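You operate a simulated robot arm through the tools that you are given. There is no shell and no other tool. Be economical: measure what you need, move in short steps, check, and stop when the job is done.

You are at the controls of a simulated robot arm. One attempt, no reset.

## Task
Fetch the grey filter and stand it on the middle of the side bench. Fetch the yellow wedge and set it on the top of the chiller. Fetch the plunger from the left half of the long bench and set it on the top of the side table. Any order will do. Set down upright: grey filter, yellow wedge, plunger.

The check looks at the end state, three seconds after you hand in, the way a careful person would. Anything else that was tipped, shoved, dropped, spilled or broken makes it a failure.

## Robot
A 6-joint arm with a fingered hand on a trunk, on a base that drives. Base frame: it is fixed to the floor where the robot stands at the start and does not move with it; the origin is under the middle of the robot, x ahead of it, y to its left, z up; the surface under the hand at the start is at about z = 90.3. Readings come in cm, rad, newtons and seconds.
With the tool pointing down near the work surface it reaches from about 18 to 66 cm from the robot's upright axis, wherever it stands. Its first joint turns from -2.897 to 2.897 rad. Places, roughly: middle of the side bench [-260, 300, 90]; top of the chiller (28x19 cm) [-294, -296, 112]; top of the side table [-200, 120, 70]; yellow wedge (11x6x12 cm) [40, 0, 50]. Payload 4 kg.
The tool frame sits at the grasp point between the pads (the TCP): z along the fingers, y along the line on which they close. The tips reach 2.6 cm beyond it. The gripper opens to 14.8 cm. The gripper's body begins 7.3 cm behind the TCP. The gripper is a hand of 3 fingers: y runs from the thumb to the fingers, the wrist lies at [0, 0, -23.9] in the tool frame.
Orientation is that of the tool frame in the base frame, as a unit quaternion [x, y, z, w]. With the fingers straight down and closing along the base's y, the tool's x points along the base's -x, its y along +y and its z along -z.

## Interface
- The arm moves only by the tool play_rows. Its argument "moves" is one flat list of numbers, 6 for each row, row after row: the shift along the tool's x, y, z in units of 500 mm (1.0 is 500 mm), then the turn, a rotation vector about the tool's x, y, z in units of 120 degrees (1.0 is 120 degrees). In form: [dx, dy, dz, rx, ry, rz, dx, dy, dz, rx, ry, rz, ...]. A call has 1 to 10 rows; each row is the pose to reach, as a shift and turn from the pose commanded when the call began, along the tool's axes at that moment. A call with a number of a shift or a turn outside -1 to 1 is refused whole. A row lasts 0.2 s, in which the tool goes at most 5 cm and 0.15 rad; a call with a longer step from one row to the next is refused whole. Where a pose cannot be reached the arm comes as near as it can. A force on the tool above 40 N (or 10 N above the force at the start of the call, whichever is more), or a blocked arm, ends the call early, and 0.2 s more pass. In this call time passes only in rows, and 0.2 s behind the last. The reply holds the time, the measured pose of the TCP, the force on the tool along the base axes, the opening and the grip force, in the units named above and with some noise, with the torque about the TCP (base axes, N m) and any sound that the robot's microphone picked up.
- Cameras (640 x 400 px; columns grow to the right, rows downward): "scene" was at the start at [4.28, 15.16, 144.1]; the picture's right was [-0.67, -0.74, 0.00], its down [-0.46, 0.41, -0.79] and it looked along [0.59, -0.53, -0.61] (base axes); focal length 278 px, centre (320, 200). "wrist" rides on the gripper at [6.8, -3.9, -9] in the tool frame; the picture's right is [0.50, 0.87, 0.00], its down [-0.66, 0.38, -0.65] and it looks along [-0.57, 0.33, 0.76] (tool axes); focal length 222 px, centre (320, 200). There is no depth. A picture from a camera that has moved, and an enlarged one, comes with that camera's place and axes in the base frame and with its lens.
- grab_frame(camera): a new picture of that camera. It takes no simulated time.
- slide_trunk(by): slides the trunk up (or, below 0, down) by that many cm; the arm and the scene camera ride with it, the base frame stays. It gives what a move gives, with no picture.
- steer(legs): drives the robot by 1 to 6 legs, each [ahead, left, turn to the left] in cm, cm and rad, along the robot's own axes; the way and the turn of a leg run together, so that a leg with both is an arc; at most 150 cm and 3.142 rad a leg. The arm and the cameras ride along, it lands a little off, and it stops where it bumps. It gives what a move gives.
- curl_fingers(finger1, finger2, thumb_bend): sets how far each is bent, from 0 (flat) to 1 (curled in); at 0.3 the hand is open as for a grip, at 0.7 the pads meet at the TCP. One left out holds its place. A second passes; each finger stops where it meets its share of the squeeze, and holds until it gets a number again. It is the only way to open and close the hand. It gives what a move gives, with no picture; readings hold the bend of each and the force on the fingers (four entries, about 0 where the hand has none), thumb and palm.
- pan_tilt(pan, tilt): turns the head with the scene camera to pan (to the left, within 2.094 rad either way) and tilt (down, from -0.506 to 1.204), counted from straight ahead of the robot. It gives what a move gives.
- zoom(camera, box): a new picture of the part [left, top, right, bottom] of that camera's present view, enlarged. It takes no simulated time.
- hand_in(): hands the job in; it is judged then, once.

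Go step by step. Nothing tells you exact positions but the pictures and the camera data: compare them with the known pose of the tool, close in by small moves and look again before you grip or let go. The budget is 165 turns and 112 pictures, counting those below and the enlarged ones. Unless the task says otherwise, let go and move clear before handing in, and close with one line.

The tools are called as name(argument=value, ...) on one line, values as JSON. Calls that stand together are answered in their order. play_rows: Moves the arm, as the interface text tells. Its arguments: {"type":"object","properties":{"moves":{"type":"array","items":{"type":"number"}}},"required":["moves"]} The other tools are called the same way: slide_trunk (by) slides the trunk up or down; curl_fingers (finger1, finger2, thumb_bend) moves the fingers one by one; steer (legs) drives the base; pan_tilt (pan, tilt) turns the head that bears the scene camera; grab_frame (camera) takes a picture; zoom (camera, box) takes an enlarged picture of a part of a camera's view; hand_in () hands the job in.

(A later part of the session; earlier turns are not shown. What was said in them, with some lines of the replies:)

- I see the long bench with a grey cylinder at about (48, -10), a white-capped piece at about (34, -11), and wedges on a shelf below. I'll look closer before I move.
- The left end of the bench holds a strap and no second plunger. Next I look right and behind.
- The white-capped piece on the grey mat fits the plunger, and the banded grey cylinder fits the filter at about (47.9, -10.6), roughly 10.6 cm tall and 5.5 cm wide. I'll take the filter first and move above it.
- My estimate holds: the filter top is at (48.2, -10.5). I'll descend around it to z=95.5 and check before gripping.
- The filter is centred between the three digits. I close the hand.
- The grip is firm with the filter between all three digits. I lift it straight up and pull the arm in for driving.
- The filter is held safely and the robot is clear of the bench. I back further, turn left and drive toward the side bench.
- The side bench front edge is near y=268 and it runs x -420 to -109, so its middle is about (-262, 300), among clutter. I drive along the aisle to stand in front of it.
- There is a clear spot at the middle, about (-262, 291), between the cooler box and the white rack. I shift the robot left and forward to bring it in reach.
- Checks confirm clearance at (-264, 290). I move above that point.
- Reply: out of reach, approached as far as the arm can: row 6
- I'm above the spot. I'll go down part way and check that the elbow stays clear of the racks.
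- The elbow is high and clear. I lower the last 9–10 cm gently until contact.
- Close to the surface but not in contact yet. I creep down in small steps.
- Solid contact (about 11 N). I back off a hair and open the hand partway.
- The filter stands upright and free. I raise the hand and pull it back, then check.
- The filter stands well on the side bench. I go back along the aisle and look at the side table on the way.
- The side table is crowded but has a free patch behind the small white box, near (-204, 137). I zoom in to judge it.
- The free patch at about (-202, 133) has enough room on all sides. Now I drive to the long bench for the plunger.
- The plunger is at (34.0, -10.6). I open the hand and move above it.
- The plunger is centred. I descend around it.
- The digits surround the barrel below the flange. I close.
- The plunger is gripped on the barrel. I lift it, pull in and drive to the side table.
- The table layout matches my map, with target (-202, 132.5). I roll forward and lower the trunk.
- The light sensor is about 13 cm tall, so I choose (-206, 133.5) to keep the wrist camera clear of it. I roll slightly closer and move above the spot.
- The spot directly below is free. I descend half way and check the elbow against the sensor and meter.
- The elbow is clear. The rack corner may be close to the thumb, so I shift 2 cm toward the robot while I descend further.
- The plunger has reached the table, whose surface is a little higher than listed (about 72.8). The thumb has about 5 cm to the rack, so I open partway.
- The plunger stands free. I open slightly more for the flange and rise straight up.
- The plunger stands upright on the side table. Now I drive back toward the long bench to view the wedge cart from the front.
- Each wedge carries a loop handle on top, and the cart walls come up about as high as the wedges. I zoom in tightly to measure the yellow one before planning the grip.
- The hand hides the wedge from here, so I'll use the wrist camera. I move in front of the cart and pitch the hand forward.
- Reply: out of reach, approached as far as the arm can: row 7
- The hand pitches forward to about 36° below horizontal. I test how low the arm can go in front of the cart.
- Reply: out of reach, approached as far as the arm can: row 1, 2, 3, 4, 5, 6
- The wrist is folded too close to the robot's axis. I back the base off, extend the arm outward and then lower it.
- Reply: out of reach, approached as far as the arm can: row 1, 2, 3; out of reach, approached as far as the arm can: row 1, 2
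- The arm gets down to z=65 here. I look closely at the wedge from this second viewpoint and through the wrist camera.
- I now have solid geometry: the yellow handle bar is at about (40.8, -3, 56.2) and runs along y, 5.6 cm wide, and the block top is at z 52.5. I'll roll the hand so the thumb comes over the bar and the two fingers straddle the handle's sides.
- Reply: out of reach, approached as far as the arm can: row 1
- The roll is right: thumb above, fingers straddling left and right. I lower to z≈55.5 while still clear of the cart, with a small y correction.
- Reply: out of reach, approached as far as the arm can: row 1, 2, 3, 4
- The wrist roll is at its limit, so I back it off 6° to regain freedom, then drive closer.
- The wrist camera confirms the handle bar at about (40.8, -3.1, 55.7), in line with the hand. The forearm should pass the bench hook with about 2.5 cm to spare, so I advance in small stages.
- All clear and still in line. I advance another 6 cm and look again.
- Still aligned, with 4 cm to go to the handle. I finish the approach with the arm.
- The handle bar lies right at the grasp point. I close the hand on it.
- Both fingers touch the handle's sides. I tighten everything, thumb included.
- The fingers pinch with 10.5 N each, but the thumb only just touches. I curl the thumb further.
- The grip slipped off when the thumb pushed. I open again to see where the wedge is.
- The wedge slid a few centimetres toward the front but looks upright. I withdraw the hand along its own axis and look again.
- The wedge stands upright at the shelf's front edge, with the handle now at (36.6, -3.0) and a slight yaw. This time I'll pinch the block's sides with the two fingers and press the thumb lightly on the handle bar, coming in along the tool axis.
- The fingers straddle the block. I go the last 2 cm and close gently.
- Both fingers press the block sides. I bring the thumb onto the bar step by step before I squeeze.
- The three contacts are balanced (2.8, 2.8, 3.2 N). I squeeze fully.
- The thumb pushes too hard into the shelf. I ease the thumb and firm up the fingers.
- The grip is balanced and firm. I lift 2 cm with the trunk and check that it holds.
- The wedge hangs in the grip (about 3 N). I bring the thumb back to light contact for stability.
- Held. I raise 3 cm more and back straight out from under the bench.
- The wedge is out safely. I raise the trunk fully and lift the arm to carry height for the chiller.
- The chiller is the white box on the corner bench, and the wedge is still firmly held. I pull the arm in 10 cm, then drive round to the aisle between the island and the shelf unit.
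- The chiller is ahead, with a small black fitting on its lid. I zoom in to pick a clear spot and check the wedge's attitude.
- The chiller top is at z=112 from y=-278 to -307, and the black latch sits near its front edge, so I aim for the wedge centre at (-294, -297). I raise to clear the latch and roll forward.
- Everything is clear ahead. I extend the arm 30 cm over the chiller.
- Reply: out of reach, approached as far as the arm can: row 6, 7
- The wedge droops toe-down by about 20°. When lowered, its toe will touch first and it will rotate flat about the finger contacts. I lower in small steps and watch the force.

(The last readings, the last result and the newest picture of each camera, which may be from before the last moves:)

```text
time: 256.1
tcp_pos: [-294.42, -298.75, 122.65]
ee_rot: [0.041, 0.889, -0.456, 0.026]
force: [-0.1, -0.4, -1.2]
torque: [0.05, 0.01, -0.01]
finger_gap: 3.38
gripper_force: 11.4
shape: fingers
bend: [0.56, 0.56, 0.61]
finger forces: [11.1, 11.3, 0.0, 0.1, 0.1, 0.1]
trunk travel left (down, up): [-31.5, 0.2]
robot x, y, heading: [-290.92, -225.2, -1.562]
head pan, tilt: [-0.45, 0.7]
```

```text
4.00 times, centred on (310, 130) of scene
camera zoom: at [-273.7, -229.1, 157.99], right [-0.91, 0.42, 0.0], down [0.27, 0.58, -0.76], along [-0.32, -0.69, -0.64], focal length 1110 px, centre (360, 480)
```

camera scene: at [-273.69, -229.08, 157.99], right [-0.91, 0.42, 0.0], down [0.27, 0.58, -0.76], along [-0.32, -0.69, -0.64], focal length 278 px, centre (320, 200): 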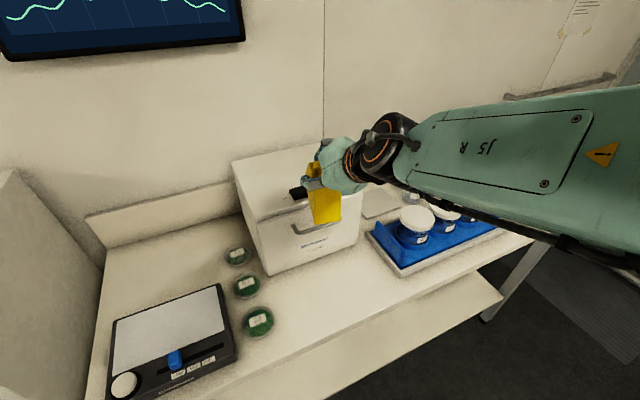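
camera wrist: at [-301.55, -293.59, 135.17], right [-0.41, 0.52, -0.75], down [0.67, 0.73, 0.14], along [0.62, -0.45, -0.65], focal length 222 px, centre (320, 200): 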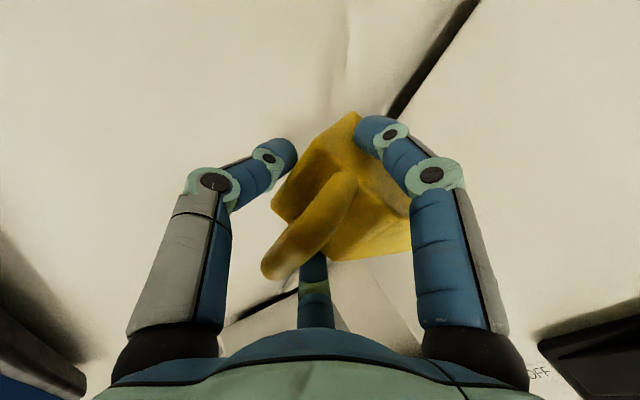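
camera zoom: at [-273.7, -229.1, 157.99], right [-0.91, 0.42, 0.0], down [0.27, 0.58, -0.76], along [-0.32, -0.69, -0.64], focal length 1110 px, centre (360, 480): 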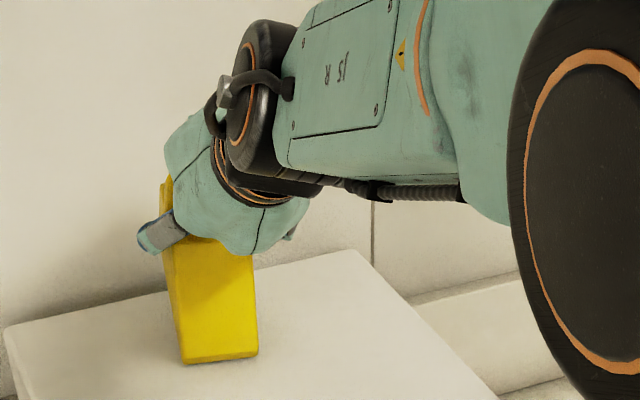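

The toe is about to touch with the wedge pitched roughly 30° toe-down, so I should level it with the hand first. I lift a little, move closer, and pitch the hand down by 30°.

play_rows(moves=[0, 0.007, -0.044, 0, 0, 0, 0, 0.014, -0.0884, 0, 0, 0])

steer(legs=[[4, 0, 0]])

play_rows(moves=[0, 0, 0, -0.06, 0, 0, 0, 0, 0, -0.12, 0, 0, 0, 0, 0, -0.18, 0, 0, 0, 0, 0, -0.25, 0, 0])

zoom(camera="scene", box=[220, 70, 400, 200])

```text
time: 256.7
tcp_pos: [-294.44, -294.5, 124.73]
ee_rot: [0.041, 0.889, -0.456, 0.025]
force: [-0.3, -0.2, -2.6]
torque: [0.0, 0.02, 0.01]
finger_gap: 3.36
gripper_force: 10.7
shape: fingers
bend: [0.56, 0.56, 0.61]
finger forces: [11.3, 11.2, 0.0, 0.0, 0.0, 0.1]
trunk travel left (down, up): [-31.5, 0.2]
robot x, y, heading: [-290.96, -224.67, -1.556]
head pan, tilt: [-0.45, 0.7]
```

```text
time: 257.6
tcp_pos: [-294.34, -298.5, 124.7]
ee_rot: [0.041, 0.89, -0.454, 0.026]
force: [-0.2, -0.4, -2.2]
torque: [-0.01, 0.0, -0.01]
finger_gap: 3.37
gripper_force: 10.4
shape: fingers
bend: [0.56, 0.56, 0.61]
finger forces: [11.3, 11.2, 0.0, 0.0, 0.1, 0.0]
trunk travel left (down, up): [-31.5, 0.2]
robot x, y, heading: [-291.22, -228.51, -1.558]
head pan, tilt: [-0.45, 0.7]
```

```text
time: 258.6
tcp_pos: [-297.46, -296.59, 122.97]
ee_rot: [0.024, 0.971, -0.223, 0.082]
force: [0.1, -0.3, -1.4]
torque: [-0.03, -0.02, 0.0]
finger_gap: 3.33
gripper_force: 11.1
shape: fingers
bend: [0.56, 0.56, 0.61]
finger forces: [11.2, 11.0, 0.0, 0.0, 0.0, 0.0]
out of reach, approached as far as the arm can: row 1, 2, 3, 4
trunk travel left (down, up): [-31.5, 0.2]
robot x, y, heading: [-291.15, -228.55, -1.558]
head pan, tilt: [-0.45, 0.7]
```

```text
3.08 times, centred on (310, 135) of scene
camera zoom: at [-273.71, -233.12, 158.0], right [-0.91, 0.42, 0.0], down [0.27, 0.58, -0.76], along [-0.32, -0.69, -0.64], focal length 854 px, centre (351, 400)
```

zoom: 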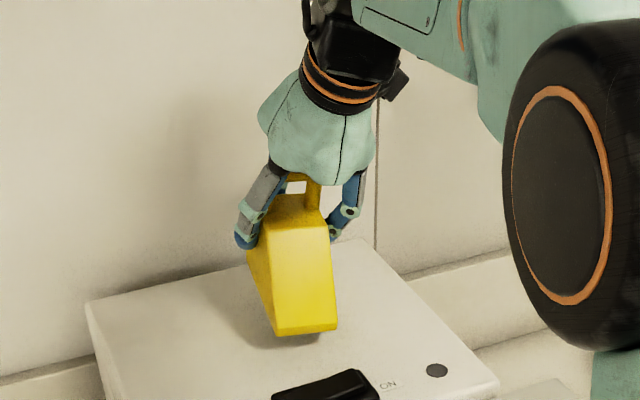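

The wedge followed the hand and now looks nearly level above the clear rear part of the lid. I lower with the trunk in small steps and watch the force.

slide_trunk(by=-1.5)

zoom(camera="scene", box=[240, 100, 380, 200])

```text
time: 259.2
tcp_pos: [-297.37, -296.63, 121.44]
ee_rot: [0.025, 0.971, -0.225, 0.082]
force: [-0.3, -0.8, -2.4]
torque: [-0.01, 0.02, -0.05]
finger_gap: 3.34
gripper_force: 11.2
shape: fingers
bend: [0.56, 0.56, 0.61]
finger forces: [11.1, 10.9, 0.1, 0.1, 0.1, 0.0]
trunk travel left (down, up): [-30.0, 1.7]
robot x, y, heading: [-291.07, -228.77, -1.56]
head pan, tilt: [-0.45, 0.7]
```

```text
4.00 times, centred on (310, 150) of scene
camera zoom: at [-273.64, -233.27, 156.56], right [-0.91, 0.42, 0.0], down [0.27, 0.58, -0.76], along [-0.32, -0.69, -0.64], focal length 1110 px, centre (360, 400)
```

zoom: 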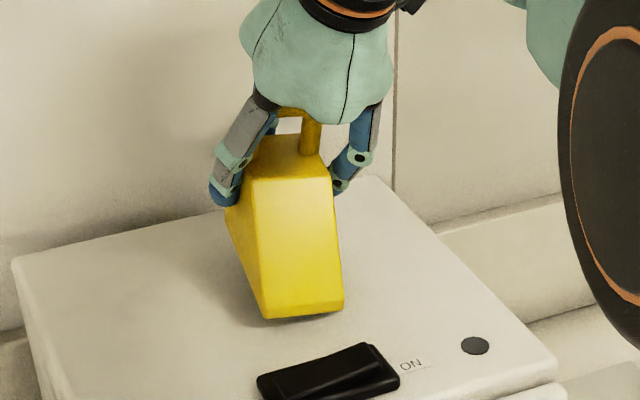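

slide_trunk(by=-0.8)

slide_trunk(by=-0.5)

```text
time: 259.8
tcp_pos: [-297.34, -296.64, 120.8]
ee_rot: [0.025, 0.971, -0.225, 0.082]
force: [-0.2, -0.2, -1.4]
torque: [-0.01, 0.02, -0.01]
finger_gap: 3.34
gripper_force: 11.1
shape: fingers
bend: [0.56, 0.56, 0.61]
finger forces: [11.1, 10.9, 0.0, 0.0, 0.0, 0.1]
trunk travel left (down, up): [-29.2, 2.5]
robot x, y, heading: [-291.02, -229.01, -1.553]
head pan, tilt: [-0.45, 0.7]
```

```text
time: 260.3
tcp_pos: [-297.43, -296.46, 120.33]
ee_rot: [0.024, 0.971, -0.225, 0.082]
force: [1.0, -0.1, -2.8]
torque: [0.01, 0.05, -0.01]
finger_gap: 3.35
gripper_force: 11.1
shape: fingers
bend: [0.56, 0.56, 0.61]
finger forces: [11.1, 10.8, 0.1, 0.0, 0.1, 0.0]
trunk travel left (down, up): [-28.7, 3.0]
robot x, y, heading: [-290.69, -228.89, -1.561]
head pan, tilt: [-0.45, 0.7]
```

slide_trunk(by=-0.5)

slide_trunk(by=-0.4)

zoom(camera="scene", box=[250, 110, 370, 200])

```text
time: 260.9
tcp_pos: [-297.33, -296.66, 119.59]
ee_rot: [0.023, 0.971, -0.223, 0.082]
force: [0.1, -0.5, -2.6]
torque: [0.01, 0.04, 0.01]
finger_gap: 3.36
gripper_force: 10.9
shape: fingers
bend: [0.56, 0.56, 0.61]
finger forces: [11.3, 10.9, 0.0, 0.0, 0.0, 0.0]
trunk travel left (down, up): [-28.2, 3.5]
robot x, y, heading: [-290.67, -228.49, -1.561]
head pan, tilt: [-0.45, 0.7]
```

```text
time: 261.4
tcp_pos: [-297.38, -296.51, 119.47]
ee_rot: [0.024, 0.971, -0.225, 0.082]
force: [1.1, 1.6, 2.7]
torque: [0.06, 0.1, -0.03]
finger_gap: 3.22
gripper_force: 12.5
shape: fingers
bend: [0.56, 0.56, 0.61]
finger forces: [11.7, 12.0, 0.0, 0.0, 0.4, 0.0]
trunk travel left (down, up): [-27.8, 3.9]
robot x, y, heading: [-291.01, -228.88, -1.561]
head pan, tilt: [-0.45, 0.7]
```

```text
4.44 times, centred on (310, 155) of scene
camera zoom: at [-273.64, -233.38, 154.2], right [-0.91, 0.42, 0.0], down [0.27, 0.58, -0.76], along [-0.32, -0.69, -0.64], focal length 1233 px, centre (364, 400)
```

zoom: 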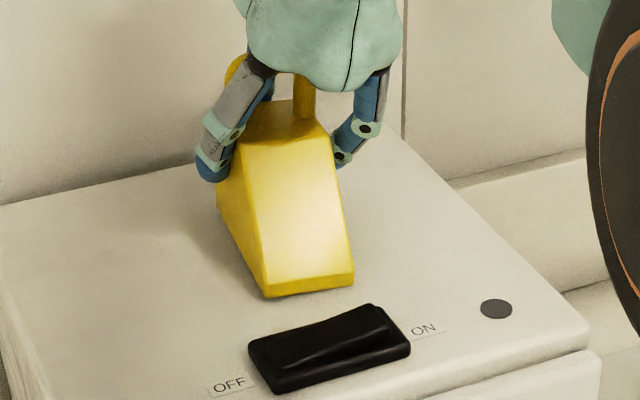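

First contact with the lid. I lower a bit more so it settles flat before I let go.

slide_trunk(by=-0.4)

zoom(camera="scene", box=[250, 110, 370, 200])

grab_frame(camera="wrist")

```text
time: 261.9
tcp_pos: [-297.35, -296.5, 119.06]
ee_rot: [0.023, 0.971, -0.225, 0.083]
force: [1.5, 3.2, 8.1]
torque: [0.06, 0.17, -0.07]
finger_gap: 3.0
gripper_force: 13.7
shape: fingers
bend: [0.57, 0.56, 0.6]
finger forces: [12.9, 13.9, 0.1, 0.0, 0.9, 0.0]
trunk travel left (down, up): [-27.4, 4.3]
robot x, y, heading: [-290.78, -228.95, -1.559]
head pan, tilt: [-0.45, 0.7]
```

```text
4.44 times, centred on (310, 155) of scene
camera zoom: at [-273.62, -233.31, 153.76], right [-0.91, 0.42, 0.0], down [0.27, 0.58, -0.77], along [-0.32, -0.69, -0.64], focal length 1233 px, centre (364, 400)
```

zoom: 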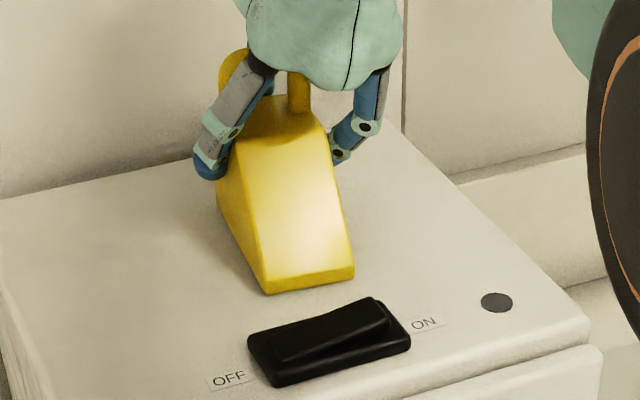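

```text
14 pictures are left
camera wrist: at [-305.48, -295.97, 127.58], right [-0.42, 0.78, -0.46], down [0.58, 0.62, 0.53], along [0.7, -0.05, -0.71], focal length 222 px, centre (320, 200)
```

wrist: 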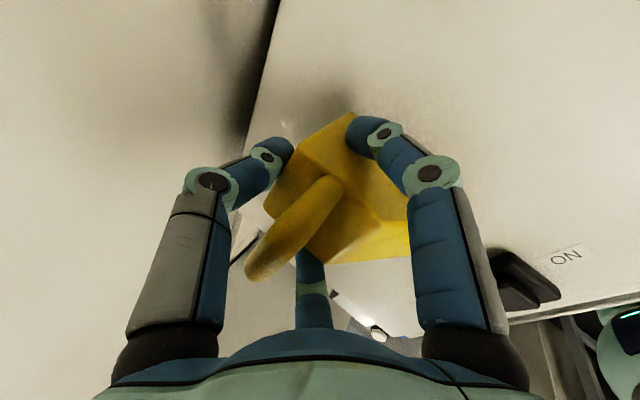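

The wedge bears on the lid. I open the thumb first and then ease the fingers.

curl_fingers(thumb_bend=0.45)

curl_fingers(finger1=0.52, finger2=0.52)

zoom(camera="scene", box=[250, 110, 370, 200])

```text
time: 262.9
tcp_pos: [-297.38, -296.52, 118.97]
ee_rot: [0.024, 0.97, -0.226, 0.082]
force: [1.4, 1.6, 9.4]
torque: [0.02, 0.18, -0.13]
finger_gap: 5.26
gripper_force: 13.3
shape: fingers
bend: [0.57, 0.56, 0.45]
finger forces: [13.1, 14.3, 0.0, 0.0, 0.0, 0.1]
trunk travel left (down, up): [-27.4, 4.3]
robot x, y, heading: [-290.96, -228.48, -1.559]
head pan, tilt: [-0.45, 0.7]
```

```text
time: 263.9
tcp_pos: [-297.28, -296.46, 118.92]
ee_rot: [0.025, 0.971, -0.225, 0.082]
force: [1.2, 0.5, -0.2]
torque: [0.02, -0.05, 0.0]
finger_gap: 6.73
gripper_force: 0.8
shape: fingers
bend: [0.52, 0.51, 0.45]
finger forces: [0.2, 0.6, 0.0, 0.0, 0.1, 0.0]
trunk travel left (down, up): [-27.4, 4.3]
robot x, y, heading: [-290.7, -228.73, -1.558]
head pan, tilt: [-0.45, 0.7]
```

```text
4.44 times, centred on (310, 155) of scene
camera zoom: at [-273.64, -233.42, 153.75], right [-0.91, 0.42, 0.0], down [0.27, 0.58, -0.76], along [-0.32, -0.69, -0.64], focal length 1233 px, centre (364, 400)
```

zoom: 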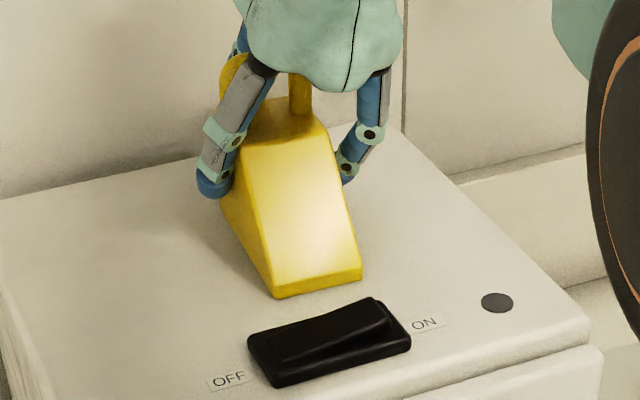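

The wedge has settled flat on the lid. I open wide and withdraw upward.

curl_fingers(finger1=0.4, finger2=0.4, thumb_bend=0.35)

slide_trunk(by=4)

zoom(camera="scene", box=[230, 90, 390, 210])

```text
time: 264.9
tcp_pos: [-297.37, -296.67, 118.84]
ee_rot: [0.025, 0.971, -0.224, 0.082]
force: [0.4, -0.2, -0.2]
torque: [-0.01, 0.0, 0.03]
finger_gap: 10.26
gripper_force: 0.0
shape: fingers
bend: [0.4, 0.4, 0.35]
finger forces: [0.0, 0.1, 0.0, 0.0, 0.0, 0.1]
trunk travel left (down, up): [-27.4, 4.3]
robot x, y, heading: [-291.13, -228.7, -1.555]
head pan, tilt: [-0.45, 0.7]
```

```text
time: 265.7
tcp_pos: [-297.41, -296.49, 122.96]
ee_rot: [0.025, 0.971, -0.224, 0.082]
force: [-0.4, -0.3, -1.5]
torque: [-0.02, 0.0, -0.02]
finger_gap: 10.29
gripper_force: 0.1
shape: fingers
bend: [0.4, 0.4, 0.35]
finger forces: [0.0, 0.0, 0.0, 0.1, 0.0, 0.0]
trunk travel left (down, up): [-31.4, 0.3]
robot x, y, heading: [-291.23, -229.07, -1.558]
head pan, tilt: [-0.45, 0.7]
```

```text
3.33 times, centred on (310, 150) of scene
camera zoom: at [-273.65, -232.93, 157.92], right [-0.91, 0.42, 0.0], down [0.27, 0.58, -0.77], along [-0.32, -0.69, -0.64], focal length 925 px, centre (353, 367)
```

zoom: 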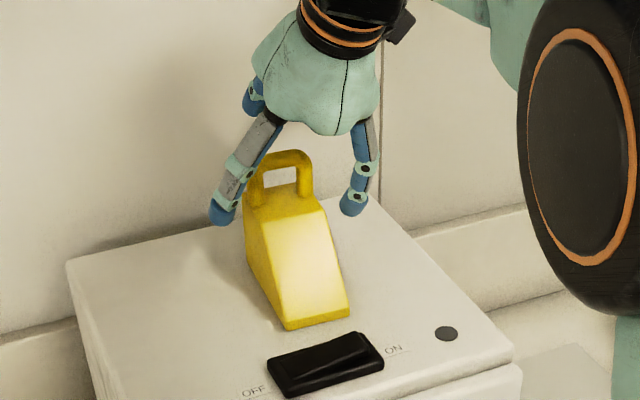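

The wedge stands clear and upright. I withdraw the hand along its axis.

play_rows(moves=[0, 0, -0.04, 0, 0, 0, 0, 0, -0.08, 0, 0, 0, 0, 0, -0.12, 0, 0, 0, 0, 0, -0.16, 0, 0, 0])

zoom(camera="scene", box=[230, 60, 390, 210])

```text
time: 266.7
tcp_pos: [-298.49, -293.05, 130.08]
ee_rot: [0.024, 0.971, -0.225, 0.083]
force: [0.6, -0.2, 0.4]
torque: [-0.02, 0.0, -0.01]
finger_gap: 10.28
gripper_force: 0.0
shape: fingers
bend: [0.4, 0.4, 0.35]
finger forces: [0.0, 0.1, 0.0, 0.1, 0.1, 0.1]
trunk travel left (down, up): [-31.4, 0.3]
robot x, y, heading: [-290.71, -228.68, -1.56]
head pan, tilt: [-0.45, 0.7]
```

```text
2.67 times, centred on (310, 135) of scene
camera zoom: at [-273.66, -232.95, 157.91], right [-0.91, 0.42, 0.0], down [0.27, 0.58, -0.77], along [-0.32, -0.69, -0.64], focal length 740 px, centre (347, 373)
```

zoom: 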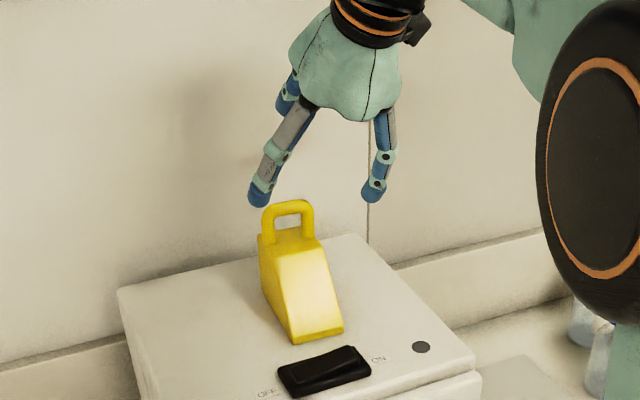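

play_rows(moves=[0, 0, -0.04, 0, 0, 0, 0, 0, -0.08, 0, 0, 0])

steer(legs=[[-26, 0, 0]])

grab_frame(camera="scene")

```text
time: 267.3
tcp_pos: [-299.13, -291.35, 133.59]
ee_rot: [0.024, 0.97, -0.225, 0.083]
force: [-0.3, 0.0, -0.3]
torque: [-0.01, 0.01, 0.04]
finger_gap: 10.26
gripper_force: 0.1
shape: fingers
bend: [0.4, 0.4, 0.35]
finger forces: [0.0, 0.1, 0.0, 0.0, 0.0, 0.0]
trunk travel left (down, up): [-31.4, 0.3]
robot x, y, heading: [-291.27, -228.53, -1.559]
head pan, tilt: [-0.45, 0.7]
```

```text
time: 269.2
tcp_pos: [-299.53, -265.57, 133.68]
ee_rot: [0.023, 0.97, -0.226, 0.083]
force: [-0.4, -0.2, 0.0]
torque: [-0.02, -0.01, 0.01]
finger_gap: 10.3
gripper_force: 0.1
shape: fingers
bend: [0.4, 0.4, 0.35]
finger forces: [0.0, 0.1, 0.0, 0.1, 0.1, 0.1]
trunk travel left (down, up): [-31.4, 0.3]
robot x, y, heading: [-291.41, -202.97, -1.559]
head pan, tilt: [-0.45, 0.7]
```

```text
10 pictures are left
camera scene: at [-273.96, -207.29, 157.92], right [-0.91, 0.42, 0.0], down [0.27, 0.58, -0.76], along [-0.32, -0.69, -0.64], focal length 278 px, centre (320, 200)
```

scene: 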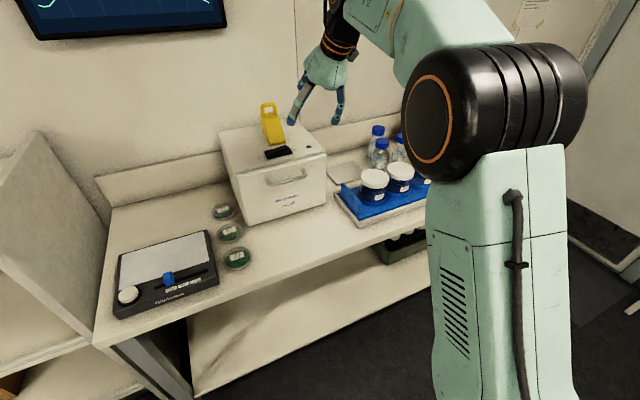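

The wedge stands upright on the chiller, the filter on the middle of the side bench and the plunger on the side table. The hand is clear, so I hand in.

hand_in()

```text
The job is handed in.
```

The grey filter stands on the middle of the side bench, the plunger on the side table and the yellow wedge on the chiller. All three were upright in the last pictures I took of each; while gripping the wedge I first slipped and slid it about 4 cm along its shelf, and I saw nothing else disturbed.
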